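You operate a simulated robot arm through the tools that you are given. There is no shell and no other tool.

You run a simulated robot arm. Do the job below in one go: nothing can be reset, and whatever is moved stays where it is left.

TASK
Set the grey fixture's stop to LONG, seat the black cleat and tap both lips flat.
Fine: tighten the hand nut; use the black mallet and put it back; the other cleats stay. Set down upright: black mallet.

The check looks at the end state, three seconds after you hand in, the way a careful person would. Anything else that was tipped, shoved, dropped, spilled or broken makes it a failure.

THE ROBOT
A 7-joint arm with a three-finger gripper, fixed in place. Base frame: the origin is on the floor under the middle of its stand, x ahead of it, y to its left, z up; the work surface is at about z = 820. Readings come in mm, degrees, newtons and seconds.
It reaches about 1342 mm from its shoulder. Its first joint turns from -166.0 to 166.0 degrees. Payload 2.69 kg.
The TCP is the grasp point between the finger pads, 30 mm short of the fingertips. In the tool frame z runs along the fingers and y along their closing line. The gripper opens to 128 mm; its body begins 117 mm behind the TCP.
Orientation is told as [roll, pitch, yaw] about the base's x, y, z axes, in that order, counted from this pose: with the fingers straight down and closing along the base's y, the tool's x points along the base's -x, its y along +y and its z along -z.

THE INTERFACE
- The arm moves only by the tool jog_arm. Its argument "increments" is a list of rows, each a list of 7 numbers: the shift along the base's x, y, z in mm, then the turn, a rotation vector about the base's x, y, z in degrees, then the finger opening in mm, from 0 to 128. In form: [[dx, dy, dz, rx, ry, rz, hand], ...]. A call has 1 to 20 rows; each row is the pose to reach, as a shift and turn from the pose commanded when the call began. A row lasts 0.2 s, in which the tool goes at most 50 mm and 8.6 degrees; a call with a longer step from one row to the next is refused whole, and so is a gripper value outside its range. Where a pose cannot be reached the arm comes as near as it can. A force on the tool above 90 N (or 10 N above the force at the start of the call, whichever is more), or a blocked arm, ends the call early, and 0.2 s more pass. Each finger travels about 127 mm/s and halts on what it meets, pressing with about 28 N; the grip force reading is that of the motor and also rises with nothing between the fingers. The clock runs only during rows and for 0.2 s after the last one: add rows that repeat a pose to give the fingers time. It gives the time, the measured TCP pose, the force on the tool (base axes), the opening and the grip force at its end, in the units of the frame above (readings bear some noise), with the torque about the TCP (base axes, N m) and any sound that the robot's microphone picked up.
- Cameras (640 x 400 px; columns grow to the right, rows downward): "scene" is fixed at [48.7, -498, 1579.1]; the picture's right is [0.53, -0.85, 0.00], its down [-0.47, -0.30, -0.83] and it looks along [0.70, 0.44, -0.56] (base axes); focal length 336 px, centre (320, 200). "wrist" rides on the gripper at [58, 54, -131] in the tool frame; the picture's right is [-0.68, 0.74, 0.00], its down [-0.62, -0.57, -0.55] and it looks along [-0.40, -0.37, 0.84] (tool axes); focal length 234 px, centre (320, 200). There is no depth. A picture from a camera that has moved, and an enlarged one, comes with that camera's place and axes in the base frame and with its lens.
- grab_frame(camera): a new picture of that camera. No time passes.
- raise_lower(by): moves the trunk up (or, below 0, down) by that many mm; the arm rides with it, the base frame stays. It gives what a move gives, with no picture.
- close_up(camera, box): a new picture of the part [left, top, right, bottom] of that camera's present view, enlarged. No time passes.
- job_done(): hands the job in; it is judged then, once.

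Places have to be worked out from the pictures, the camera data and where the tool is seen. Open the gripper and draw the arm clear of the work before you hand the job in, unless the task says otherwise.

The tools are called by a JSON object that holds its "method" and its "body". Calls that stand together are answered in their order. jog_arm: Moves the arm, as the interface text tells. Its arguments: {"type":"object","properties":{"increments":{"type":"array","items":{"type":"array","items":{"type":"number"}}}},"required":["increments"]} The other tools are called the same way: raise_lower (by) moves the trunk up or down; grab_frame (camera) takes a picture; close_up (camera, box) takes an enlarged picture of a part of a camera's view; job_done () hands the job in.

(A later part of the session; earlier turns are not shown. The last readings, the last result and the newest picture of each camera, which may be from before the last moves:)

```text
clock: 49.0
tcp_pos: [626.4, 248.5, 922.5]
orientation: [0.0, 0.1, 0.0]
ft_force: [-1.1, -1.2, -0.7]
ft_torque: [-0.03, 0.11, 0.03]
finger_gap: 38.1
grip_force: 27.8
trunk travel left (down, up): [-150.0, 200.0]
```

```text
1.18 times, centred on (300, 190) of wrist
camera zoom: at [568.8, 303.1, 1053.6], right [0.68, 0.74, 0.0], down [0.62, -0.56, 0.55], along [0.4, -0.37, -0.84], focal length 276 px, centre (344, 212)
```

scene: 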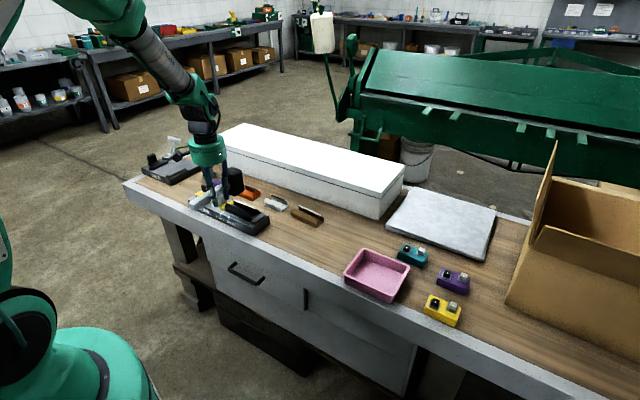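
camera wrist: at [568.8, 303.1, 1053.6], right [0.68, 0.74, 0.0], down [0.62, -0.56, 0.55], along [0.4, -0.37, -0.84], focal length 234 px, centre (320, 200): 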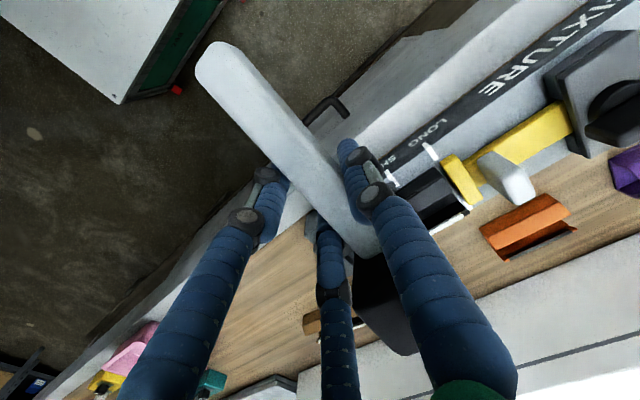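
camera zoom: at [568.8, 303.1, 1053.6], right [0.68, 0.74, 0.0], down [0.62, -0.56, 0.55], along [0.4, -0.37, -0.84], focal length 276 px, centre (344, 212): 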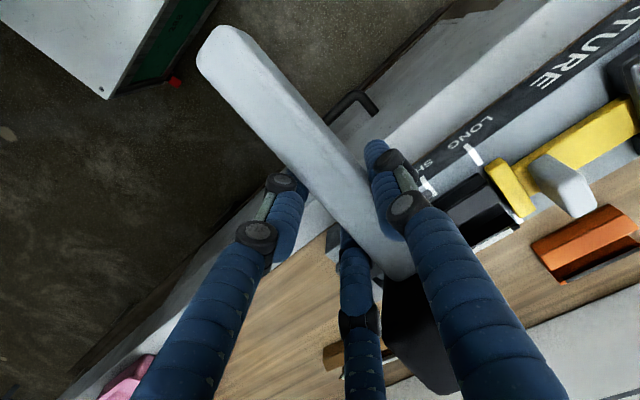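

The handle has pitched by about 13°. I rise well clear first, then tilt the tool +13° about y so that the mallet is level again, and check.

{"method": "jog_arm", "body": {"increments": [[0, 0, 20, 0, 0, 0, 30], [0, 0, 45, 0, 0, 0, 30], [0, 0, 45, 0, 6.5, 0, 30], [0, 0, 45, 0, 13, 0, 30], [0, 0, 45, 0, 13, 0, 30]]}}

{"method": "close_up", "body": {"camera": "scene", "box": [195, 155, 285, 235]}}

{"method": "grab_frame", "body": {"camera": "wrist"}}

```text
clock: 50.2
tcp_pos: [628.9, 251.3, 968.7]
orientation: [0.0, 13.2, 0.0]
ft_force: [0.9, 0.4, -3.0]
ft_torque: [-0.03, 0.23, 0.0]
finger_gap: 37.8
grip_force: 28.0
trunk travel left (down, up): [-150.0, 200.0]
```

```text
5.00 times, centred on (240, 195) of scene
camera zoom: at [48.7, -498.0, 1579.1], right [0.53, -0.85, 0.0], down [-0.47, -0.3, -0.83], along [0.7, 0.44, -0.56], focal length 1678 px, centre (720, 225)
```

zoom: 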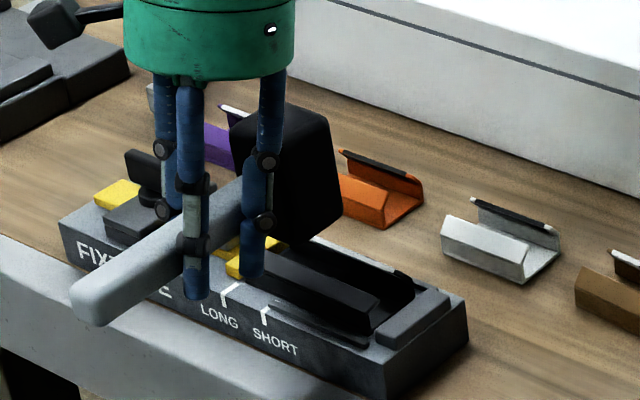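

```text
taken
camera wrist: at [602.3, 304.3, 1108.8], right [0.66, 0.74, -0.15], down [0.72, -0.57, 0.39], along [0.2, -0.37, -0.91], focal length 234 px, centre (320, 200)
```

wrist: 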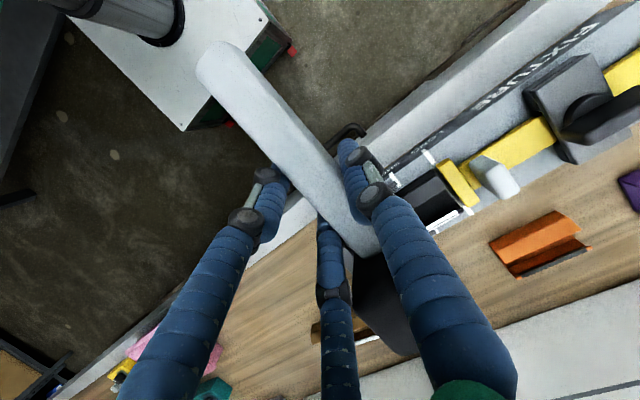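

The mallet matches its earlier level attitude again. I check the lips and cleat position before the far lip.

{"method": "close_up", "body": {"camera": "scene", "box": [226, 192, 274, 228]}}

{"method": "close_up", "body": {"camera": "wrist", "box": [380, 130, 520, 230]}}

```text
11.11 times, centred on (250, 210) of scene
camera zoom: at [48.7, -498.0, 1579.1], right [0.53, -0.85, 0.0], down [-0.47, -0.3, -0.83], along [0.7, 0.44, -0.56], focal length 3729 px, centre (1098, 89)
```

zoom: 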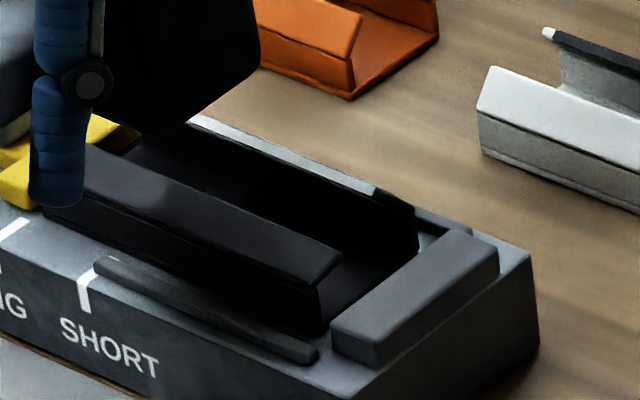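

```text
4.00 times, centred on (450, 180) of wrist
camera zoom: at [602.3, 304.3, 1108.8], right [0.66, 0.74, -0.15], down [0.72, -0.57, 0.39], along [0.2, -0.37, -0.91], focal length 937 px, centre (-200, 280)
```

zoom: 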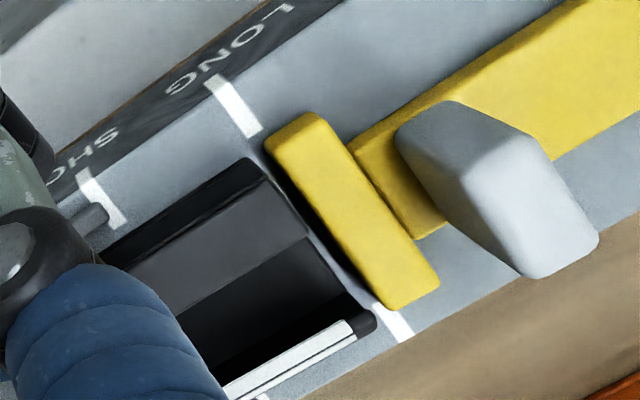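

{"method": "close_up", "body": {"camera": "scene", "box": [244, 202, 264, 222]}}

{"method": "close_up", "body": {"camera": "scene", "box": [228, 196, 252, 214]}}

```text
16.00 times, centred on (254, 212) of scene
camera zoom: at [48.7, -498.0, 1579.1], right [0.53, -0.85, 0.0], down [-0.47, -0.3, -0.83], along [0.7, 0.44, -0.56], focal length 5370 px, centre (1376, 8)
```

zoom: 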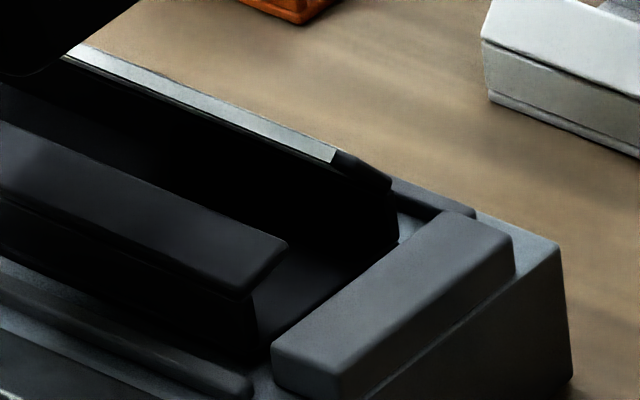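

```text
16.00 times, centred on (240, 205) of scene
camera zoom: at [48.7, -498.0, 1579.1], right [0.53, -0.85, 0.0], down [-0.47, -0.3, -0.83], along [0.7, 0.44, -0.56], focal length 5370 px, centre (1600, 120)
```

zoom: 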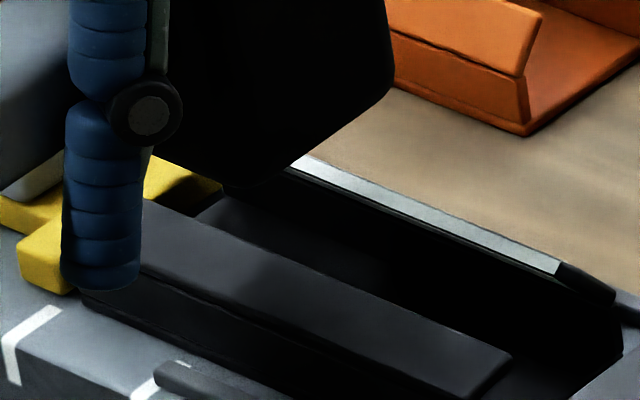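

The near lip now seems folded to roughly 15–20° but not fully flat. I give it one quicker, properly relative tap: down 43 mm in one row and straight back up.

{"method": "jog_arm", "body": {"increments": [[0, 0, -12, 0, 0, 0, 30], [0, 0, -55, 0, 0, 0, 30], [0, 0, -15, 0, 0, 0, 30], [0, 0, 0, 0, 0, 0, 30], [0, 0, 0, 0, 0, 0, 30]]}}

{"method": "close_up", "body": {"camera": "scene", "box": [195, 155, 285, 235]}}

{"method": "close_up", "body": {"camera": "scene", "box": [244, 202, 264, 222]}}

{"method": "close_up", "body": {"camera": "scene", "box": [228, 196, 252, 214]}}

```text
clock: 51.4
tcp_pos: [628.7, 249.4, 968.0]
orientation: [0.0, 13.0, 0.0]
ft_force: [0.3, -0.6, -2.3]
ft_torque: [-0.03, 0.15, -0.03]
finger_gap: 37.6
grip_force: 27.8
trunk travel left (down, up): [-150.0, 200.0]
```

```text
5.00 times, centred on (240, 195) of scene
camera zoom: at [48.7, -498.0, 1579.1], right [0.53, -0.85, 0.0], down [-0.47, -0.3, -0.83], along [0.7, 0.44, -0.56], focal length 1678 px, centre (720, 225)
```

zoom: 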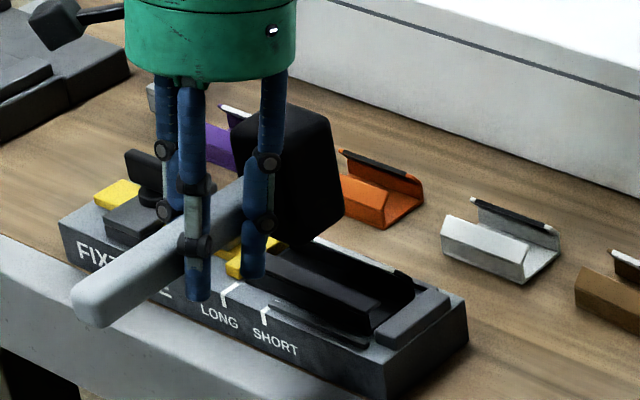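

```text
16.00 times, centred on (254, 212) of scene
camera zoom: at [48.7, -498.0, 1579.1], right [0.53, -0.85, 0.0], down [-0.47, -0.3, -0.83], along [0.7, 0.44, -0.56], focal length 5370 px, centre (1376, 8)
```

zoom: 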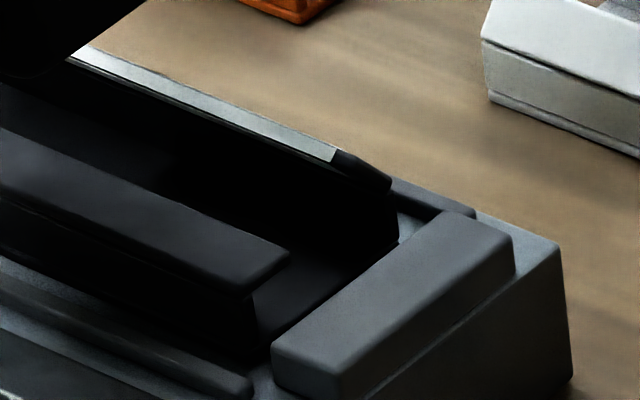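

```text
16.00 times, centred on (240, 205) of scene
camera zoom: at [48.7, -498.0, 1579.1], right [0.53, -0.85, 0.0], down [-0.47, -0.3, -0.83], along [0.7, 0.44, -0.56], focal length 5370 px, centre (1600, 120)
```

zoom: 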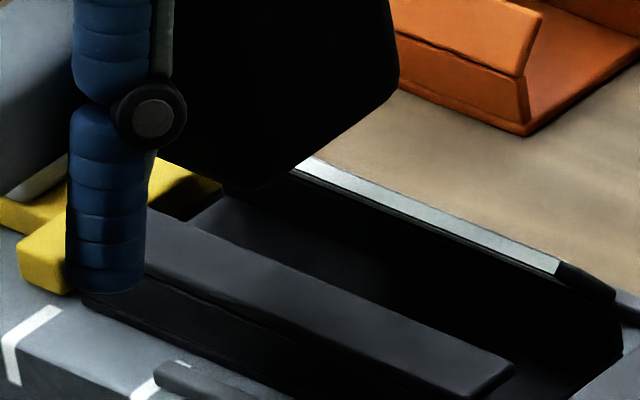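

The quick tap brought the near lip from about 20° to about 9°, and the mallet stayed level. I tap it again twice, a little deeper.

{"method": "jog_arm", "body": {"increments": [[0, 0, -14, 0, 0, 0, 30], [0, 0, -58, 0, 0, 0, 30], [0, 0, -18, 0, 0, 0, 30], [0, 0, -14, 0, 0, 0, 30], [0, 0, -59, 0, 0, 0, 30], [0, 0, -18, 0, 0, 0, 30], [0, 0, 0, 0, 0, 0, 30], [0, 0, 0, 0, 0, 0, 30]]}}

{"method": "close_up", "body": {"camera": "scene", "box": [195, 155, 285, 235]}}

{"method": "close_up", "body": {"camera": "scene", "box": [244, 202, 264, 222]}}

{"method": "close_up", "body": {"camera": "scene", "box": [228, 196, 252, 214]}}

```text
clock: 53.2
tcp_pos: [629.1, 251.0, 969.7]
orientation: [0.0, 12.9, -0.1]
ft_force: [-0.4, -0.2, -2.4]
ft_torque: [-0.01, 0.18, 0.02]
finger_gap: 37.5
grip_force: 28.5
trunk travel left (down, up): [-150.0, 200.0]
```

```text
5.00 times, centred on (240, 195) of scene
camera zoom: at [48.7, -498.0, 1579.1], right [0.53, -0.85, 0.0], down [-0.47, -0.3, -0.83], along [0.7, 0.44, -0.56], focal length 1678 px, centre (720, 225)
```

zoom: 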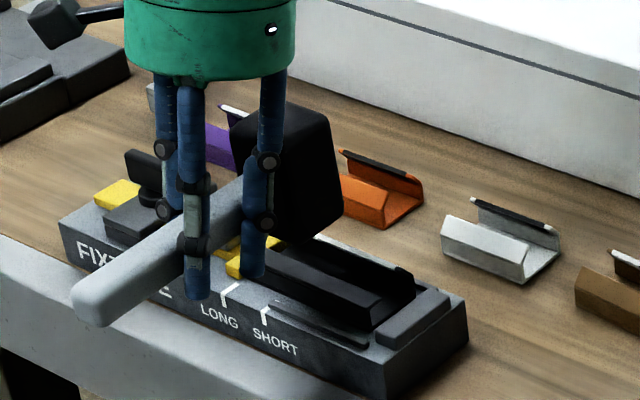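

```text
16.00 times, centred on (254, 212) of scene
camera zoom: at [48.7, -498.0, 1579.1], right [0.53, -0.85, 0.0], down [-0.47, -0.3, -0.83], along [0.7, 0.44, -0.56], focal length 5370 px, centre (1376, 8)
```

zoom: 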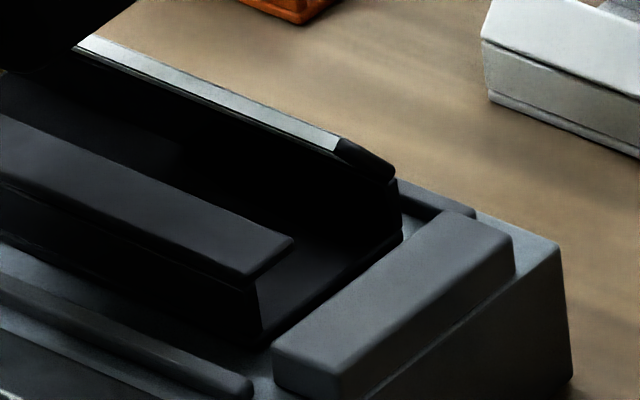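

```text
16.00 times, centred on (240, 205) of scene
camera zoom: at [48.7, -498.0, 1579.1], right [0.53, -0.85, 0.0], down [-0.47, -0.3, -0.83], along [0.7, 0.44, -0.56], focal length 5370 px, centre (1600, 120)
```

zoom: 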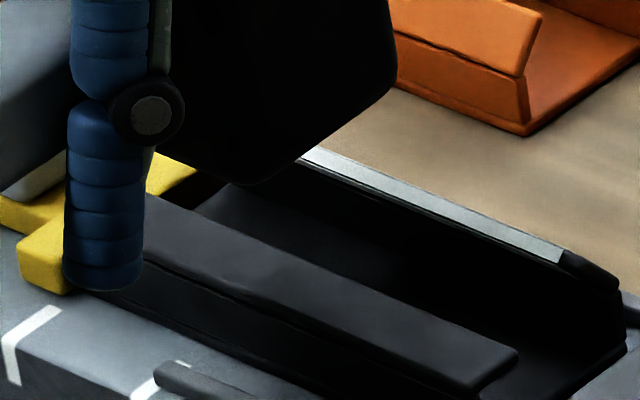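

The whole cleat seems to have shifted slightly. I draw the mallet back and up so I can see the cleat fully.

{"method": "jog_arm", "body": {"increments": [[-20, 0, 20, 0, 0, 0, 30], [-50, 30, 40, 0, 0, 0, 30], [-80, 70, 50, 0, 0, 0, 30], [-80, 70, 50, 0, 0, 0, 30]]}}

{"method": "close_up", "body": {"camera": "scene", "box": [222, 188, 278, 230]}}

{"method": "grab_frame", "body": {"camera": "wrist"}}

```text
refused: row 3 steps farther than a row can; nothing moved
```

```text
9.52 times, centred on (250, 209) of scene
camera zoom: at [48.7, -498.0, 1579.1], right [0.53, -0.85, 0.0], down [-0.47, -0.3, -0.83], along [0.7, 0.44, -0.56], focal length 3196 px, centre (987, 114)
```

zoom: 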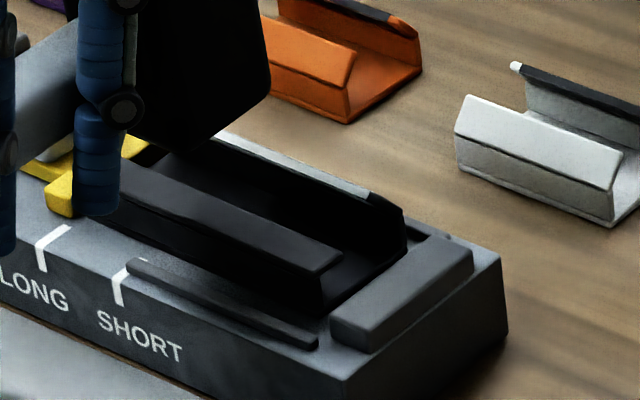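

```text
taken
camera wrist: at [602.2, 303.5, 1109.1], right [0.66, 0.74, -0.15], down [0.72, -0.56, 0.4], along [0.21, -0.37, -0.91], focal length 234 px, centre (320, 200)
```

wrist: 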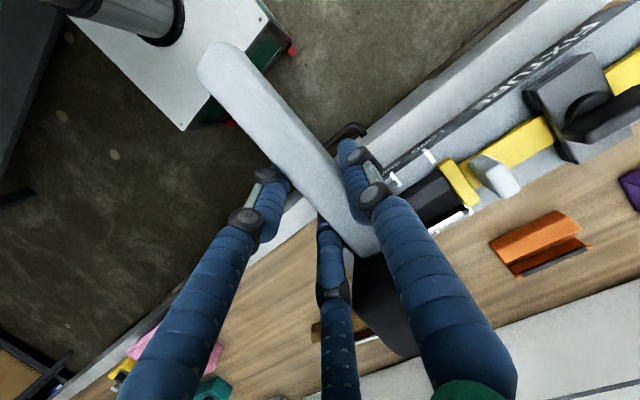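

{"method": "jog_arm", "body": {"increments": [[-10, 0, 25, 0, 0, 0, 30], [-35, 20, 40, 0, 0, 0, 30], [-60, 45, 50, 0, 0, 0, 30], [-80, 70, 55, 0, 0, 0, 30], [-80, 70, 55, 0, 0, 0, 30]]}}

{"method": "close_up", "body": {"camera": "scene", "box": [222, 188, 278, 230]}}

{"method": "close_up", "body": {"camera": "scene", "box": [244, 200, 268, 222]}}

{"method": "grab_frame", "body": {"camera": "wrist"}}

```text
clock: 54.4
tcp_pos: [548.5, 321.4, 1022.0]
orientation: [0.0, 13.0, 0.1]
ft_force: [0.0, 0.3, -3.0]
ft_torque: [-0.06, 0.14, 0.01]
finger_gap: 37.9
grip_force: 28.4
trunk travel left (down, up): [-150.0, 200.0]
```

```text
9.52 times, centred on (250, 209) of scene
camera zoom: at [48.7, -498.0, 1579.1], right [0.53, -0.85, 0.0], down [-0.47, -0.3, -0.83], along [0.7, 0.44, -0.56], focal length 3196 px, centre (987, 114)
```

zoom: 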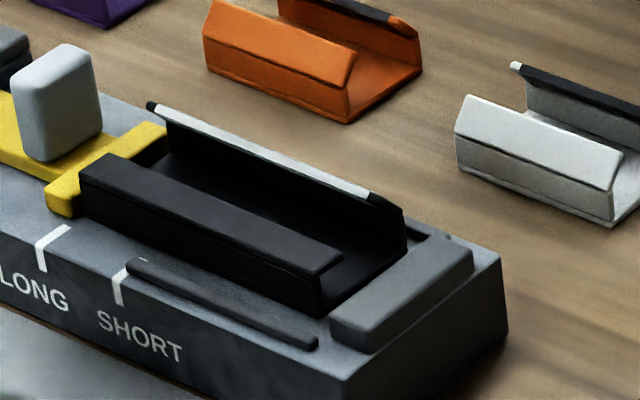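

```text
16.00 times, centred on (256, 211) of scene
camera zoom: at [48.7, -498.0, 1579.1], right [0.53, -0.85, 0.0], down [-0.47, -0.3, -0.83], along [0.7, 0.44, -0.56], focal length 5370 px, centre (1344, 24)
```

zoom: 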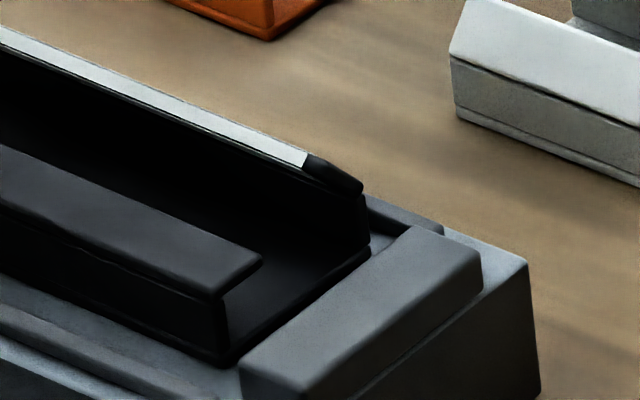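

```text
taken
camera wrist: at [521.8, 374.4, 1162.6], right [0.66, 0.74, -0.15], down [0.72, -0.57, 0.4], along [0.21, -0.37, -0.91], focal length 234 px, centre (320, 200)
```

wrist: 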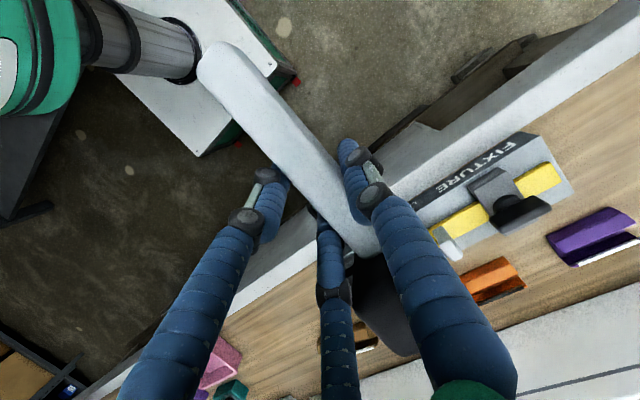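

The cleat is level and the near lip is nearly flat (about 3–5°). Next I take the head over the far lip (head centre x≈747).

{"method": "jog_arm", "body": {"increments": [[40, -24, 0, 0, 0, 0, 30], [80, -48, -15, 0, 0, 0, 30], [120, -71, -35, 0, 0, 0, 30], [120, -71, -54, 0, 0, 0, 30], [120, -71, -54, 0, 0, 0, 30]]}}

{"method": "close_up", "body": {"camera": "scene", "box": [205, 160, 285, 232]}}

```text
refused: row 3 steps farther than a row can; nothing moved
```

```text
5.56 times, centred on (245, 196) of scene
camera zoom: at [48.7, -498.0, 1579.1], right [0.53, -0.85, 0.0], down [-0.47, -0.3, -0.83], along [0.7, 0.44, -0.56], focal length 1864 px, centre (737, 222)
```

zoom: 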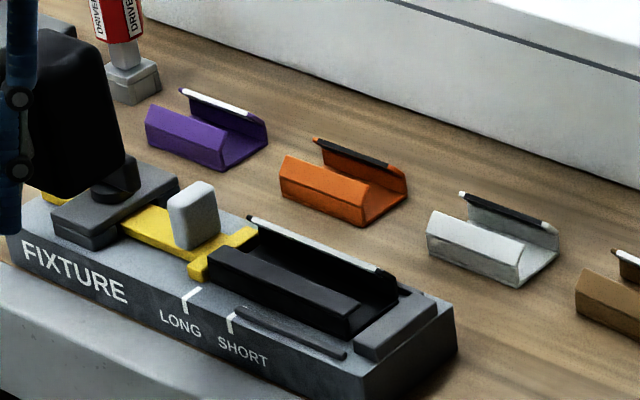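

{"method": "jog_arm", "body": {"increments": [[30, -18, 0, 0, 0, 0, 30], [60, -36, 0, 0, 0, 0, 30], [90, -54, -10, 0, 0, 0, 30], [120, -71, -30, 0, 0, 0, 30], [120, -71, -54, 0, 0, 0, 30], [120, -71, -54, 0, 0, 0, 30]]}}

{"method": "close_up", "body": {"camera": "scene", "box": [205, 160, 285, 232]}}

{"method": "grab_frame", "body": {"camera": "wrist"}}

```text
clock: 55.8
tcp_pos: [669.4, 250.2, 969.3]
orientation: [0.0, 12.9, 0.0]
ft_force: [-0.7, 0.8, -3.4]
ft_torque: [-0.04, 0.21, 0.0]
finger_gap: 37.7
grip_force: 28.7
trunk travel left (down, up): [-150.0, 200.0]
```

```text
5.56 times, centred on (245, 196) of scene
camera zoom: at [48.7, -498.0, 1579.1], right [0.53, -0.85, 0.0], down [-0.47, -0.3, -0.83], along [0.7, 0.44, -0.56], focal length 1864 px, centre (737, 222)
```

zoom: 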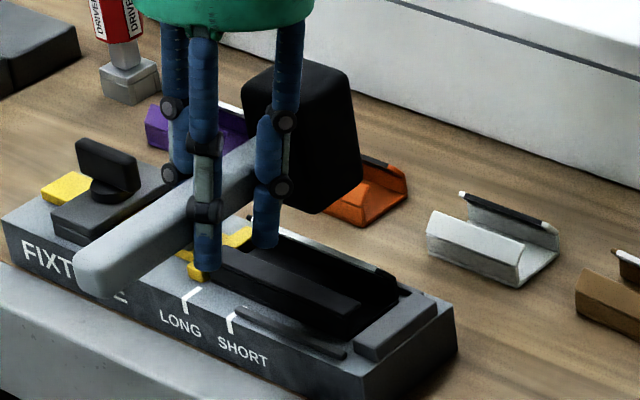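

```text
taken
camera wrist: at [642.0, 303.0, 1109.3], right [0.66, 0.74, -0.15], down [0.72, -0.57, 0.4], along [0.21, -0.37, -0.91], focal length 234 px, centre (320, 200)
```

wrist: 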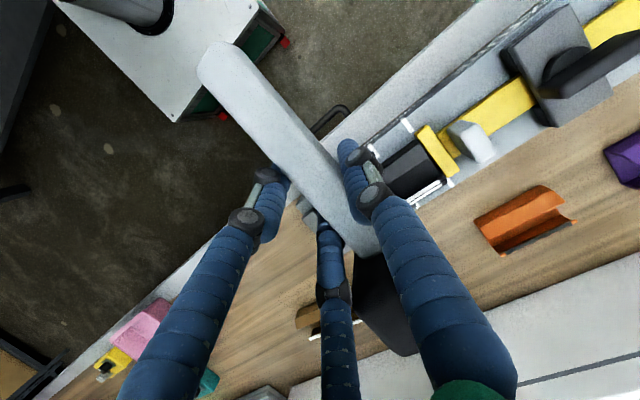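

Head is over the far lip. Two quick taps, each returning up right away.

{"method": "jog_arm", "body": {"increments": [[0, 0, -12, 0, 0, 0, 30], [0, 0, -53, 0, 0, 0, 30], [0, 0, -14, 0, 0, 0, 30], [0, 0, -12, 0, 0, 0, 30], [0, 0, -57, 0, 0, 0, 30], [0, 0, -15, 0, 0, 0, 30], [0, 0, 0, 0, 0, 0, 30], [0, 0, 0, 0, 0, 0, 30]]}}

{"method": "close_up", "body": {"camera": "scene", "box": [205, 160, 285, 232]}}

{"method": "close_up", "body": {"camera": "scene", "box": [244, 200, 268, 222]}}

```text
clock: 57.6
tcp_pos: [669.2, 250.3, 971.7]
orientation: [-0.1, 13.1, 0.0]
ft_force: [-0.5, 0.9, -2.2]
ft_torque: [-0.03, 0.1, 0.0]
finger_gap: 37.8
grip_force: 28.5
trunk travel left (down, up): [-150.0, 200.0]
```

```text
5.56 times, centred on (245, 196) of scene
camera zoom: at [48.7, -498.0, 1579.1], right [0.53, -0.85, 0.0], down [-0.47, -0.3, -0.83], along [0.7, 0.44, -0.56], focal length 1864 px, centre (737, 222)
```

zoom: 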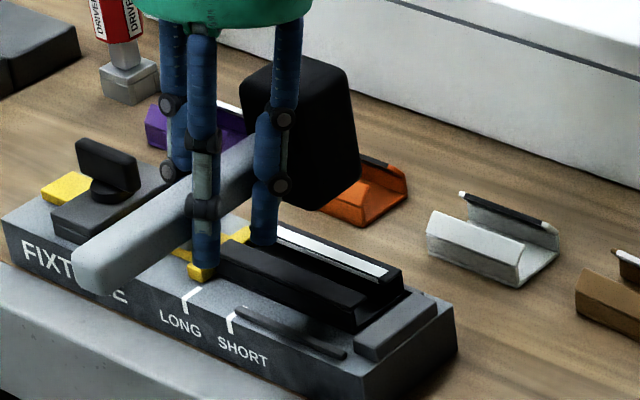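

```text
16.00 times, centred on (256, 211) of scene
camera zoom: at [48.7, -498.0, 1579.1], right [0.53, -0.85, 0.0], down [-0.47, -0.3, -0.83], along [0.7, 0.44, -0.56], focal length 5370 px, centre (1344, 24)
```

zoom: 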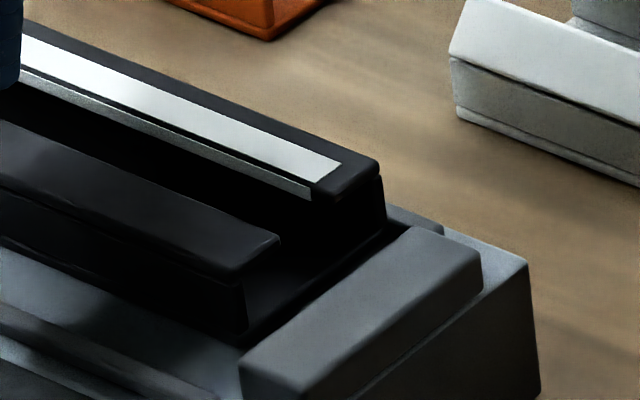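

The far lip is now folded flat, but the cleat has slid some 6 mm toward +x. I look closer to make sure it still lies on the pocket floor and is not on the far rail.

{"method": "close_up", "body": {"camera": "scene", "box": [254, 204, 268, 216]}}

{"method": "close_up", "body": {"camera": "scene", "box": [244, 208, 260, 222]}}

{"method": "close_up", "body": {"camera": "wrist", "box": [370, 110, 480, 215]}}

```text
16.00 times, centred on (261, 210) of scene
camera zoom: at [48.7, -498.0, 1579.1], right [0.53, -0.85, 0.0], down [-0.47, -0.3, -0.83], along [0.7, 0.44, -0.56], focal length 5370 px, centre (1264, 40)
```

zoom: 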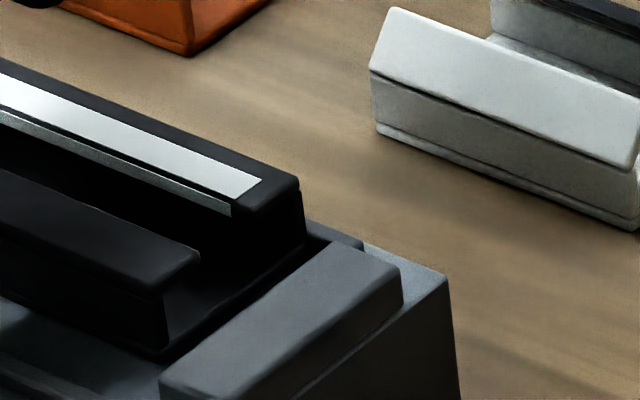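

```text
16.00 times, centred on (252, 215) of scene
camera zoom: at [48.7, -498.0, 1579.1], right [0.53, -0.85, 0.0], down [-0.47, -0.3, -0.83], along [0.7, 0.44, -0.56], focal length 5370 px, centre (1408, -40)
```

zoom: 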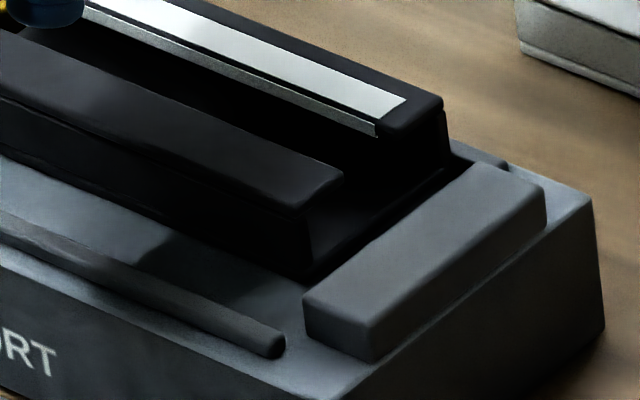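

```text
3.81 times, centred on (425, 162) of wrist
camera zoom: at [641.8, 303.6, 1111.3], right [0.66, 0.74, -0.15], down [0.72, -0.57, 0.4], along [0.21, -0.37, -0.91], focal length 892 px, centre (-80, 343)
```

zoom: 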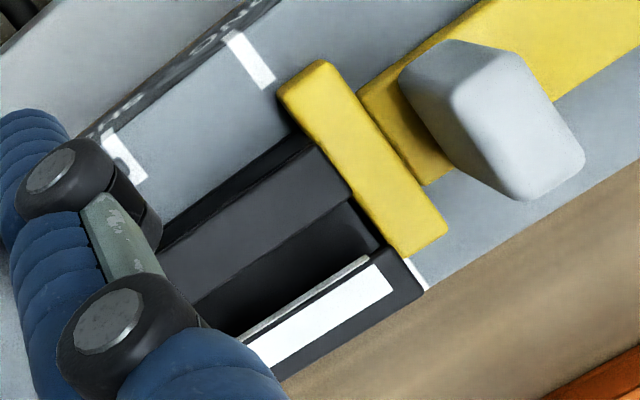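

Both lips are within about 5° of flat; the cleat lies on the floor against the far rail and the stop. I give two centred taps that cover both lips at once to finish them evenly.

{"method": "jog_arm", "body": {"increments": [[-8, 0, -14, 0, 0, 0, 30], [-8, 0, -59, 0, 0, 0, 30], [-8, 0, -16, 0, 0, 0, 30], [-8, 0, -14, 0, 0, 0, 30], [-8, 0, -60, 0, 0, 0, 30], [-8, 0, -16, 0, 0, 0, 30], [-8, 0, 0, 0, 0, 0, 30], [-8, 0, 0, 0, 0, 0, 30]]}}

{"method": "close_up", "body": {"camera": "scene", "box": [205, 160, 285, 232]}}

{"method": "close_up", "body": {"camera": "scene", "box": [254, 204, 268, 216]}}

{"method": "close_up", "body": {"camera": "scene", "box": [234, 198, 250, 212]}}

```text
clock: 59.4
tcp_pos: [660.4, 249.8, 971.4]
orientation: [-0.1, 13.0, 0.0]
ft_force: [-0.2, -0.1, -2.8]
ft_torque: [0.02, 0.2, 0.02]
finger_gap: 37.9
grip_force: 27.6
trunk travel left (down, up): [-150.0, 200.0]
```

```text
5.56 times, centred on (245, 196) of scene
camera zoom: at [48.7, -498.0, 1579.1], right [0.53, -0.85, 0.0], down [-0.47, -0.3, -0.83], along [0.7, 0.44, -0.56], focal length 1864 px, centre (737, 222)
```

zoom: 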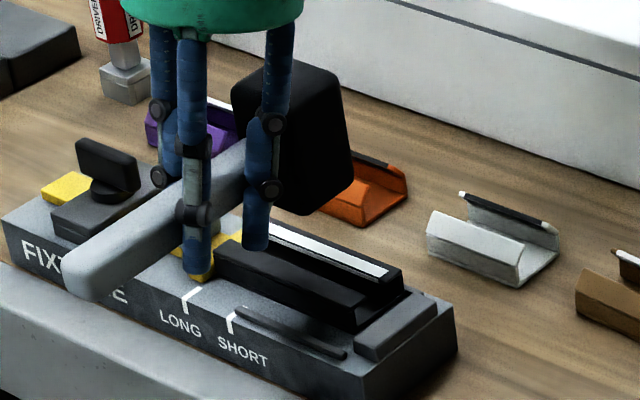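

```text
16.00 times, centred on (261, 210) of scene
camera zoom: at [48.7, -498.0, 1579.1], right [0.53, -0.85, 0.0], down [-0.47, -0.3, -0.83], along [0.7, 0.44, -0.56], focal length 5370 px, centre (1264, 40)
```

zoom: 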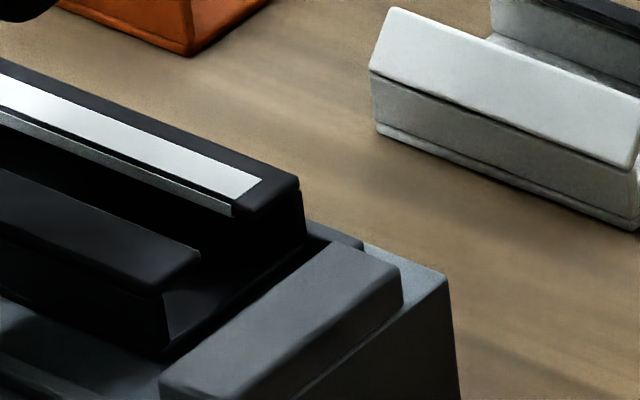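

```text
16.00 times, centred on (242, 205) of scene
camera zoom: at [48.7, -498.0, 1579.1], right [0.53, -0.85, 0.0], down [-0.47, -0.3, -0.83], along [0.7, 0.44, -0.56], focal length 5370 px, centre (1568, 120)
```

zoom: 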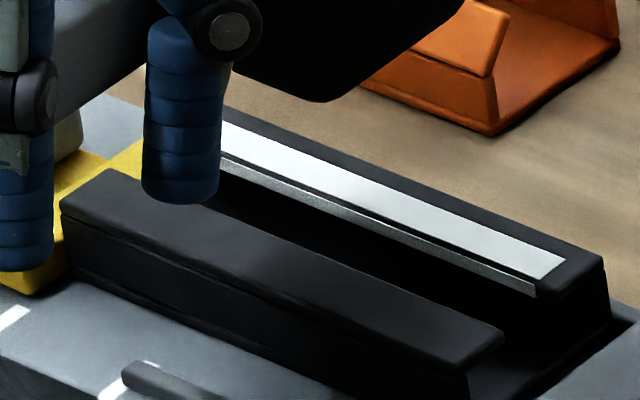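

Nothing moved further, so both lips are down on their stops, flat. Now I carry the mallet back: turn −90° about z and return over its original place, staying high.

{"method": "jog_arm", "body": {"increments": [[0, 0, 20, 0, 0, 0, 30], [0, -10, 30, 0, 0, 0, 30], [5, -32, 30, 0, 0, -8.2, 30], [10, -54, 30, 0, 0, -16.4, 30], [15, -76, 30, 0, 0, -24.6, 30], [20, -98, 30, 0, 0, -32.8, 30], [25, -120, 30, 0, 0, -41, 30], [30, -142, 30, 0, 0, -49.2, 30], [35, -164, 30, 0, 0, -57.4, 30], [40, -186, 30, 0, 0, -65.6, 30], [45, -208, 30, 0, 0, -73.8, 30], [50, -230, 20, 0, 0, -82, 30], [52, -249, 0, 0, 0, -90, 30], [52, -249, -30, 0, 0, -90, 30], [52, -249, -30, 0, 0, -90, 30]]}}

{"method": "close_up", "body": {"camera": "scene", "box": [255, 165, 351, 265]}}

{"method": "grab_frame", "body": {"camera": "wrist"}}

```text
clock: 62.6
tcp_pos: [713.8, 1.3, 941.4]
orientation: [0.0, 13.0, -90.0]
ft_force: [0.3, -0.6, -2.9]
ft_torque: [0.17, 0.07, 0.02]
finger_gap: 38.0
grip_force: 28.3
trunk travel left (down, up): [-150.0, 200.0]
```

```text
4.00 times, centred on (303, 215) of scene
camera zoom: at [48.7, -498.0, 1579.1], right [0.53, -0.85, 0.0], down [-0.47, -0.3, -0.83], along [0.7, 0.44, -0.56], focal length 1342 px, centre (388, 140)
```

zoom: 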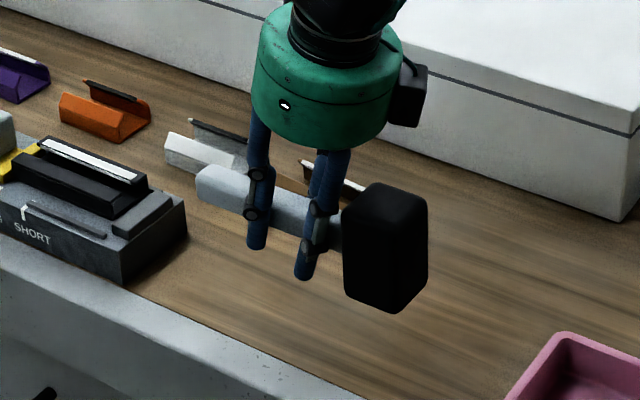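

```text
taken
camera wrist: at [766.8, 28.5, 1081.4], right [0.74, -0.66, -0.15], down [-0.57, -0.72, 0.4], along [-0.37, -0.21, -0.91], focal length 234 px, centre (320, 200)
```

wrist: 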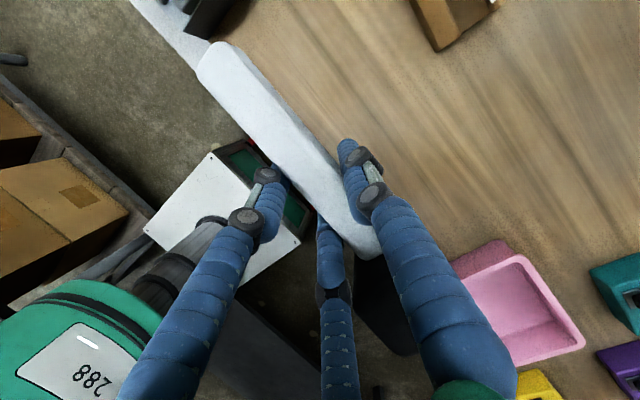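

{"method": "close_up", "body": {"camera": "scene", "box": [260, 165, 350, 245]}}

```text
5.00 times, centred on (305, 205) of scene
camera zoom: at [48.7, -498.0, 1579.1], right [0.53, -0.85, 0.0], down [-0.47, -0.3, -0.83], along [0.7, 0.44, -0.56], focal length 1678 px, centre (395, 175)
```

zoom: 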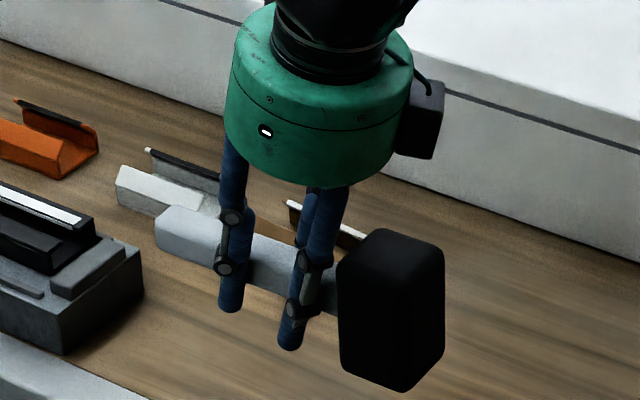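

The mallet hangs within a degree or two of level over its old spot. I trim 1° and lower to about 8 mm above contact.

{"method": "jog_arm", "body": {"increments": [[0, 0, -25, -0.5, 0, 0, 30], [0, 0, -50, -1, 0, 0, 30], [0, 0, -65, -1, 0, 0, 30], [0, 0, -71, -1, 0, 0, 30], [0, 0, -71, -1, 0, 0, 30]]}}

{"method": "close_up", "body": {"camera": "scene", "box": [260, 195, 350, 270]}}

```text
clock: 63.8
tcp_pos: [714.3, 0.3, 870.9]
orientation: [0.0, 12.0, -90.0]
ft_force: [0.8, -0.1, -2.4]
ft_torque: [0.15, -0.01, -0.06]
finger_gap: 37.9
grip_force: 27.9
trunk travel left (down, up): [-150.0, 200.0]
```

```text
5.33 times, centred on (305, 232) of scene
camera zoom: at [48.7, -498.0, 1579.1], right [0.53, -0.85, 0.0], down [-0.47, -0.3, -0.83], along [0.7, 0.44, -0.56], focal length 1790 px, centre (400, 27)
```

zoom: 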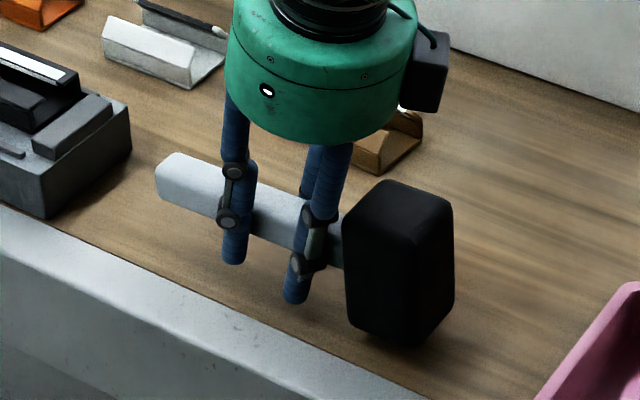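

Close above the table. I lower in small steps and watch the vertical force for contact.

{"method": "jog_arm", "body": {"increments": [[0, 0, -3, 0, 0, 0, 30], [0, 0, -5, 0, 0, 0, 30], [0, 0, -6.5, 0, 0, 0, 30], [0, 0, -6.5, 0, 0, 0, 30]]}}

{"method": "close_up", "body": {"camera": "scene", "box": [290, 215, 340, 265]}}

```text
clock: 64.8
tcp_pos: [712.7, 0.4, 862.5]
orientation: [-0.1, 12.0, -90.0]
ft_force: [-0.3, -0.8, -3.1]
ft_torque: [0.17, 0.0, 0.03]
finger_gap: 38.1
grip_force: 28.7
trunk travel left (down, up): [-150.0, 200.0]
```

```text
8.00 times, centred on (315, 240) of scene
camera zoom: at [48.7, -498.0, 1579.1], right [0.53, -0.85, 0.0], down [-0.47, -0.3, -0.83], along [0.7, 0.44, -0.56], focal length 2685 px, centre (360, -120)
```

zoom: 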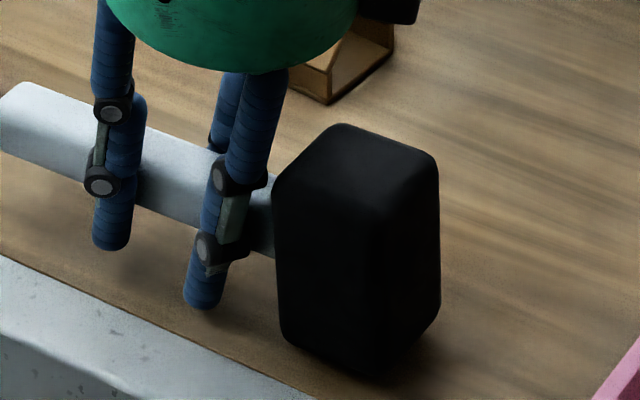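

No contact yet; I go down in 1 mm steps.

{"method": "jog_arm", "body": {"increments": [[0, 0, -1, 0, 0, 0, 30], [0, 0, -2, 0, 0, 0, 30], [0, 0, -2, 0, 0, 0, 30]]}}

{"method": "jog_arm", "body": {"increments": [[0, 0, -1, 0, 0, 0, 30], [0, 0, -1.5, 0, 0, 0, 30], [0, 0, -1.5, 0, 0, 0, 30]]}}

```text
clock: 65.6
tcp_pos: [713.2, -0.2, 859.8]
orientation: [0.0, 11.9, -90.0]
ft_force: [1.1, -0.3, -2.3]
ft_torque: [0.19, 0.04, 0.0]
finger_gap: 37.7
grip_force: 28.2
trunk travel left (down, up): [-150.0, 200.0]
```

```text
clock: 66.4
tcp_pos: [712.7, -0.5, 858.7]
orientation: [0.0, 12.0, -90.0]
ft_force: [-1.0, -0.7, -2.5]
ft_torque: [0.18, 0.03, 0.03]
finger_gap: 37.8
grip_force: 28.0
trunk travel left (down, up): [-150.0, 200.0]
```

Still no contact, so the mallet sits a little higher in the hand than before. I look at the gap under the head and under the fingertips.

{"method": "close_up", "body": {"camera": "scene", "box": [284, 228, 334, 266]}}

{"method": "close_up", "body": {"camera": "scene", "box": [305, 240, 330, 265]}}

{"method": "grab_frame", "body": {"camera": "wrist"}}

```text
10.53 times, centred on (309, 247) of scene
camera zoom: at [48.7, -498.0, 1579.1], right [0.53, -0.85, 0.0], down [-0.47, -0.3, -0.83], along [0.7, 0.44, -0.56], focal length 3533 px, centre (436, -295)
```

zoom: 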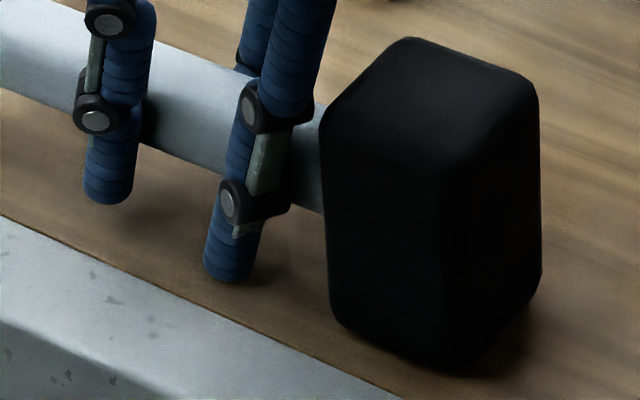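

```text
16.00 times, centred on (318, 252) of scene
camera zoom: at [48.7, -498.0, 1579.1], right [0.53, -0.85, 0.0], down [-0.47, -0.3, -0.83], along [0.7, 0.44, -0.56], focal length 5370 px, centre (360, -640)
```

zoom: 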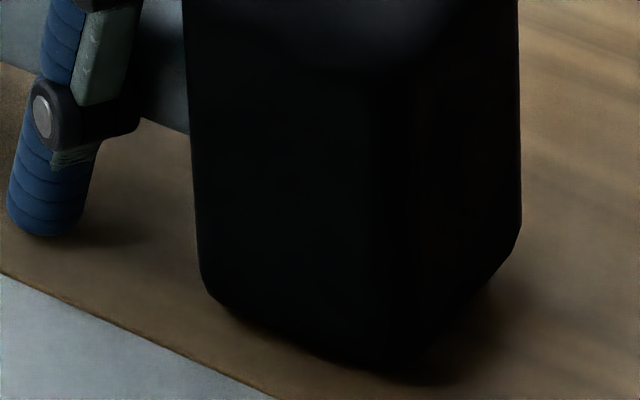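

```text
taken
camera wrist: at [767.0, 29.8, 998.8], right [0.74, -0.66, -0.14], down [-0.57, -0.72, 0.41], along [-0.37, -0.22, -0.9], focal length 234 px, centre (320, 200)
```

wrist: 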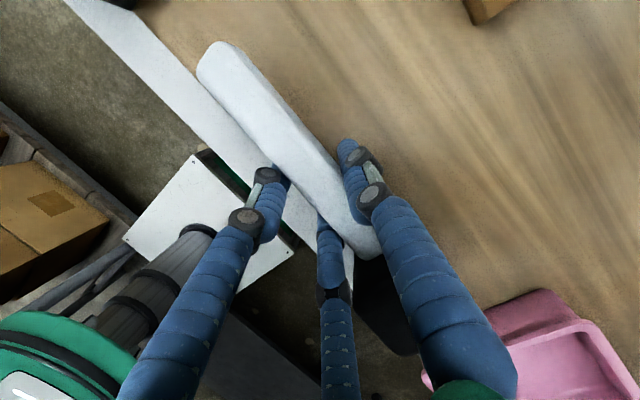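

The gap under the head looks like a millimetre or two. I lower 1.5 mm more, watching for contact.

{"method": "jog_arm", "body": {"increments": [[0, 0, -0.8, 0, 0, 0, 30], [0, 0, -1.5, 0, 0, 0, 30], [0, 0, -1.5, 0, 0, 0, 30]]}}

{"method": "close_up", "body": {"camera": "wrist", "box": [180, 30, 420, 260]}}

```text
clock: 67.2
tcp_pos: [712.3, -0.2, 857.6]
orientation: [0.0, 11.9, -90.0]
ft_force: [0.8, 0.1, -2.4]
ft_torque: [0.15, 0.03, 0.01]
finger_gap: 37.7
grip_force: 27.8
trunk travel left (down, up): [-150.0, 200.0]
```

```text
1.74 times, centred on (300, 145) of wrist
camera zoom: at [767.4, 29.8, 997.8], right [0.74, -0.66, -0.14], down [-0.57, -0.72, 0.41], along [-0.37, -0.22, -0.9], focal length 407 px, centre (355, 296)
```

zoom: 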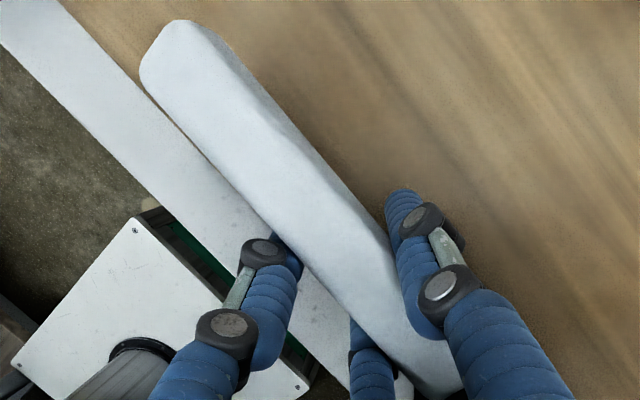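

{"method": "jog_arm", "body": {"increments": [[0, 0, -0.8, 0, 0, 0, 30], [0, 0, -1.5, 0, 0, 0, 30], [0, 0, -1.5, 0, 0, 0, 30]]}}

{"method": "close_up", "body": {"camera": "scene", "box": [300, 236, 330, 266]}}

```text
clock: 68.0
tcp_pos: [712.4, 0.6, 858.4]
orientation: [0.0, 12.0, -90.0]
ft_force: [-3.6, -0.9, 4.1]
ft_torque: [-0.17, -0.07, -0.2]
finger_gap: 37.8
grip_force: 28.1
trunk travel left (down, up): [-150.0, 200.0]
```

```text
13.33 times, centred on (315, 251) of scene
camera zoom: at [48.7, -498.0, 1579.1], right [0.53, -0.85, 0.0], down [-0.47, -0.3, -0.83], along [0.7, 0.44, -0.56], focal length 4475 px, centre (387, -480)
```

zoom: 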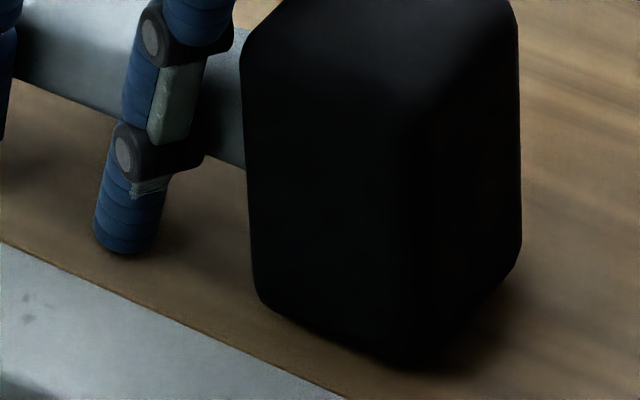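

Contact is just starting (vertical force rose by 6 N). I take the same close-up as the very first one of the mallet to compare its attitude.

{"method": "close_up", "body": {"camera": "scene", "box": [270, 220, 338, 268]}}

```text
8.33 times, centred on (304, 244) of scene
camera zoom: at [48.7, -498.0, 1579.1], right [0.53, -0.85, 0.0], down [-0.47, -0.3, -0.83], along [0.7, 0.44, -0.56], focal length 2797 px, centre (453, -167)
```

zoom: 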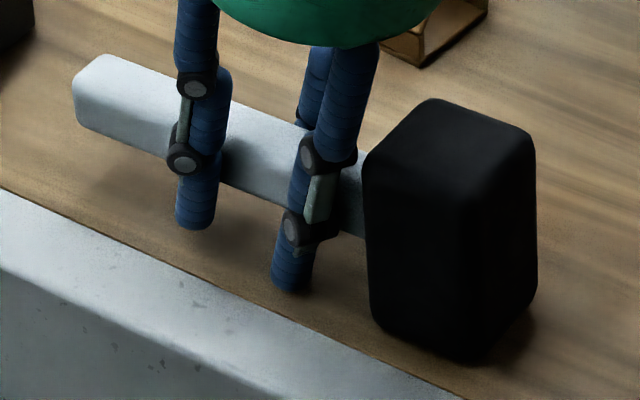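

Compared with the original picture the head is pitched up about 1.9°. I raise 2 mm and tilt +1.9° about x to bring its base flat.

{"method": "jog_arm", "body": {"increments": [[0, 0, 2, 0, 0, 0, 30], [0, 0, 2.2, 1.9, 0, 0, 30], [0, 0, 2.2, 1.9, 0, 0, 30]]}}

{"method": "close_up", "body": {"camera": "scene", "box": [270, 220, 338, 268]}}

```text
clock: 68.8
tcp_pos: [712.1, -1.2, 859.0]
orientation: [0.1, 13.9, -90.0]
ft_force: [-3.3, -4.7, 3.7]
ft_torque: [-0.32, -0.08, -0.36]
finger_gap: 37.9
grip_force: 28.0
trunk travel left (down, up): [-150.0, 200.0]
```

```text
8.33 times, centred on (304, 244) of scene
camera zoom: at [48.7, -498.0, 1579.1], right [0.53, -0.85, 0.0], down [-0.47, -0.3, -0.83], along [0.7, 0.44, -0.56], focal length 2797 px, centre (453, -167)
```

zoom: 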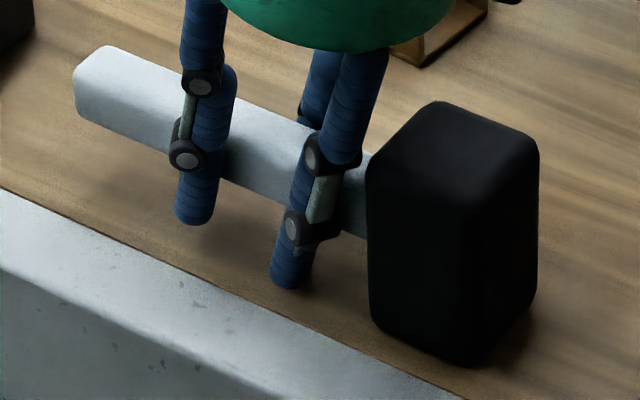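

It now matches the original picture and stands on its base. I loosen the fingers slightly, without moving the hand.

{"method": "jog_arm", "body": {"increments": [[0, 0, 0, 0, 0, 0, 39], [0, 0, 0, 0, 0, 0, 41], [0, 0, 0, 0, 0, 0, 44], [0, 0, 0, 0, 0, 0, 47], [0, 0, 0, 0, 0, 0, 47]]}}

{"method": "close_up", "body": {"camera": "scene", "box": [270, 220, 338, 268]}}

{"method": "close_up", "body": {"camera": "wrist", "box": [180, 30, 420, 260]}}

```text
clock: 70.0
tcp_pos: [713.1, -0.2, 859.0]
orientation: [0.0, 13.9, -90.0]
ft_force: [0.4, 5.0, 6.6]
ft_torque: [-0.61, 0.17, -0.08]
finger_gap: 44.0
grip_force: 0.0
trunk travel left (down, up): [-150.0, 200.0]
```

```text
8.33 times, centred on (304, 244) of scene
camera zoom: at [48.7, -498.0, 1579.1], right [0.53, -0.85, 0.0], down [-0.47, -0.3, -0.83], along [0.7, 0.44, -0.56], focal length 2797 px, centre (453, -167)
```

zoom: 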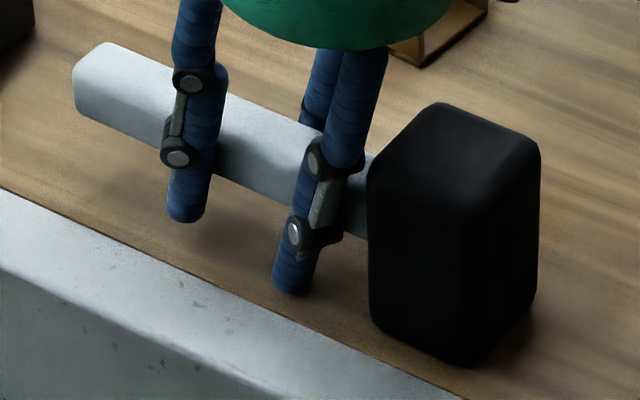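

```text
1.74 times, centred on (300, 145) of wrist
camera zoom: at [767.6, 25.1, 1000.0], right [0.74, -0.66, -0.16], down [-0.57, -0.73, 0.38], along [-0.37, -0.19, -0.91], focal length 407 px, centre (355, 296)
```

zoom: 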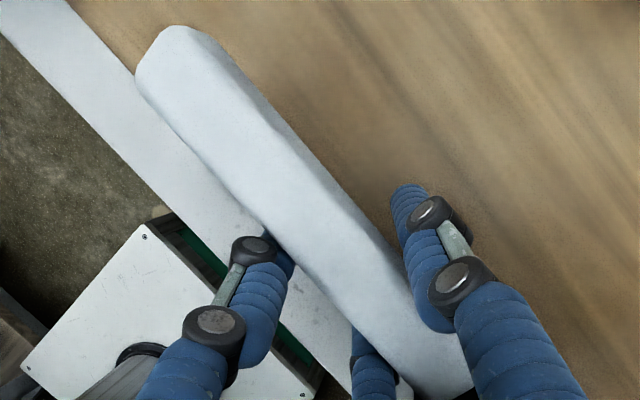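

The rear finger's upper part seems to lean on the head, so I bring the tool back to vertical around the TCP, which moves it away from the head, before opening further.

{"method": "jog_arm", "body": {"increments": [[0, 1, 1, -4, 0, 0, 44], [0, 2, 2, -8, 0, 0, 45], [0, 2, 2, -13.9, 0, 0, 46], [0, 2, 2, -13.9, 0, 0, 46]]}}

{"method": "close_up", "body": {"camera": "scene", "box": [270, 220, 338, 268]}}

{"method": "close_up", "body": {"camera": "wrist", "box": [180, 30, 420, 260]}}

```text
clock: 71.0
tcp_pos: [713.7, 1.6, 861.2]
orientation: [0.0, 0.0, -90.0]
ft_force: [-0.2, 0.3, -0.6]
ft_torque: [-0.02, -0.02, -0.01]
finger_gap: 46.0
grip_force: 0.0
trunk travel left (down, up): [-150.0, 200.0]
```

```text
8.33 times, centred on (304, 244) of scene
camera zoom: at [48.7, -498.0, 1579.1], right [0.53, -0.85, 0.0], down [-0.47, -0.3, -0.83], along [0.7, 0.44, -0.56], focal length 2797 px, centre (453, -167)
```

zoom: 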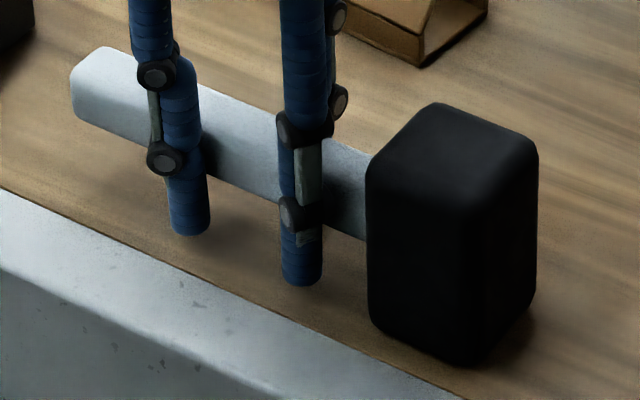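

```text
1.74 times, centred on (300, 145) of wrist
camera zoom: at [767.4, 60.6, 991.2], right [0.74, -0.68, 0.0], down [-0.57, -0.62, 0.55], along [-0.37, -0.41, -0.84], focal length 407 px, centre (355, 296)
```

zoom: 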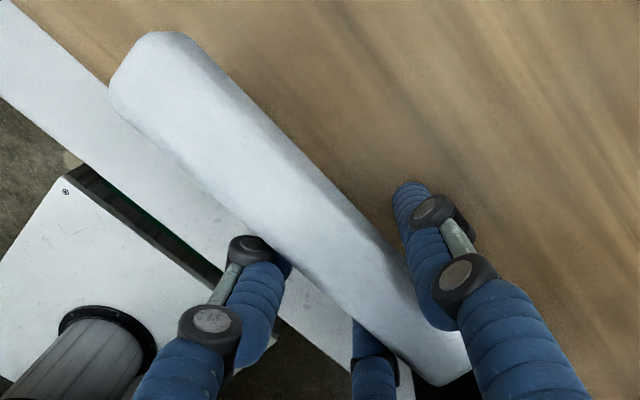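

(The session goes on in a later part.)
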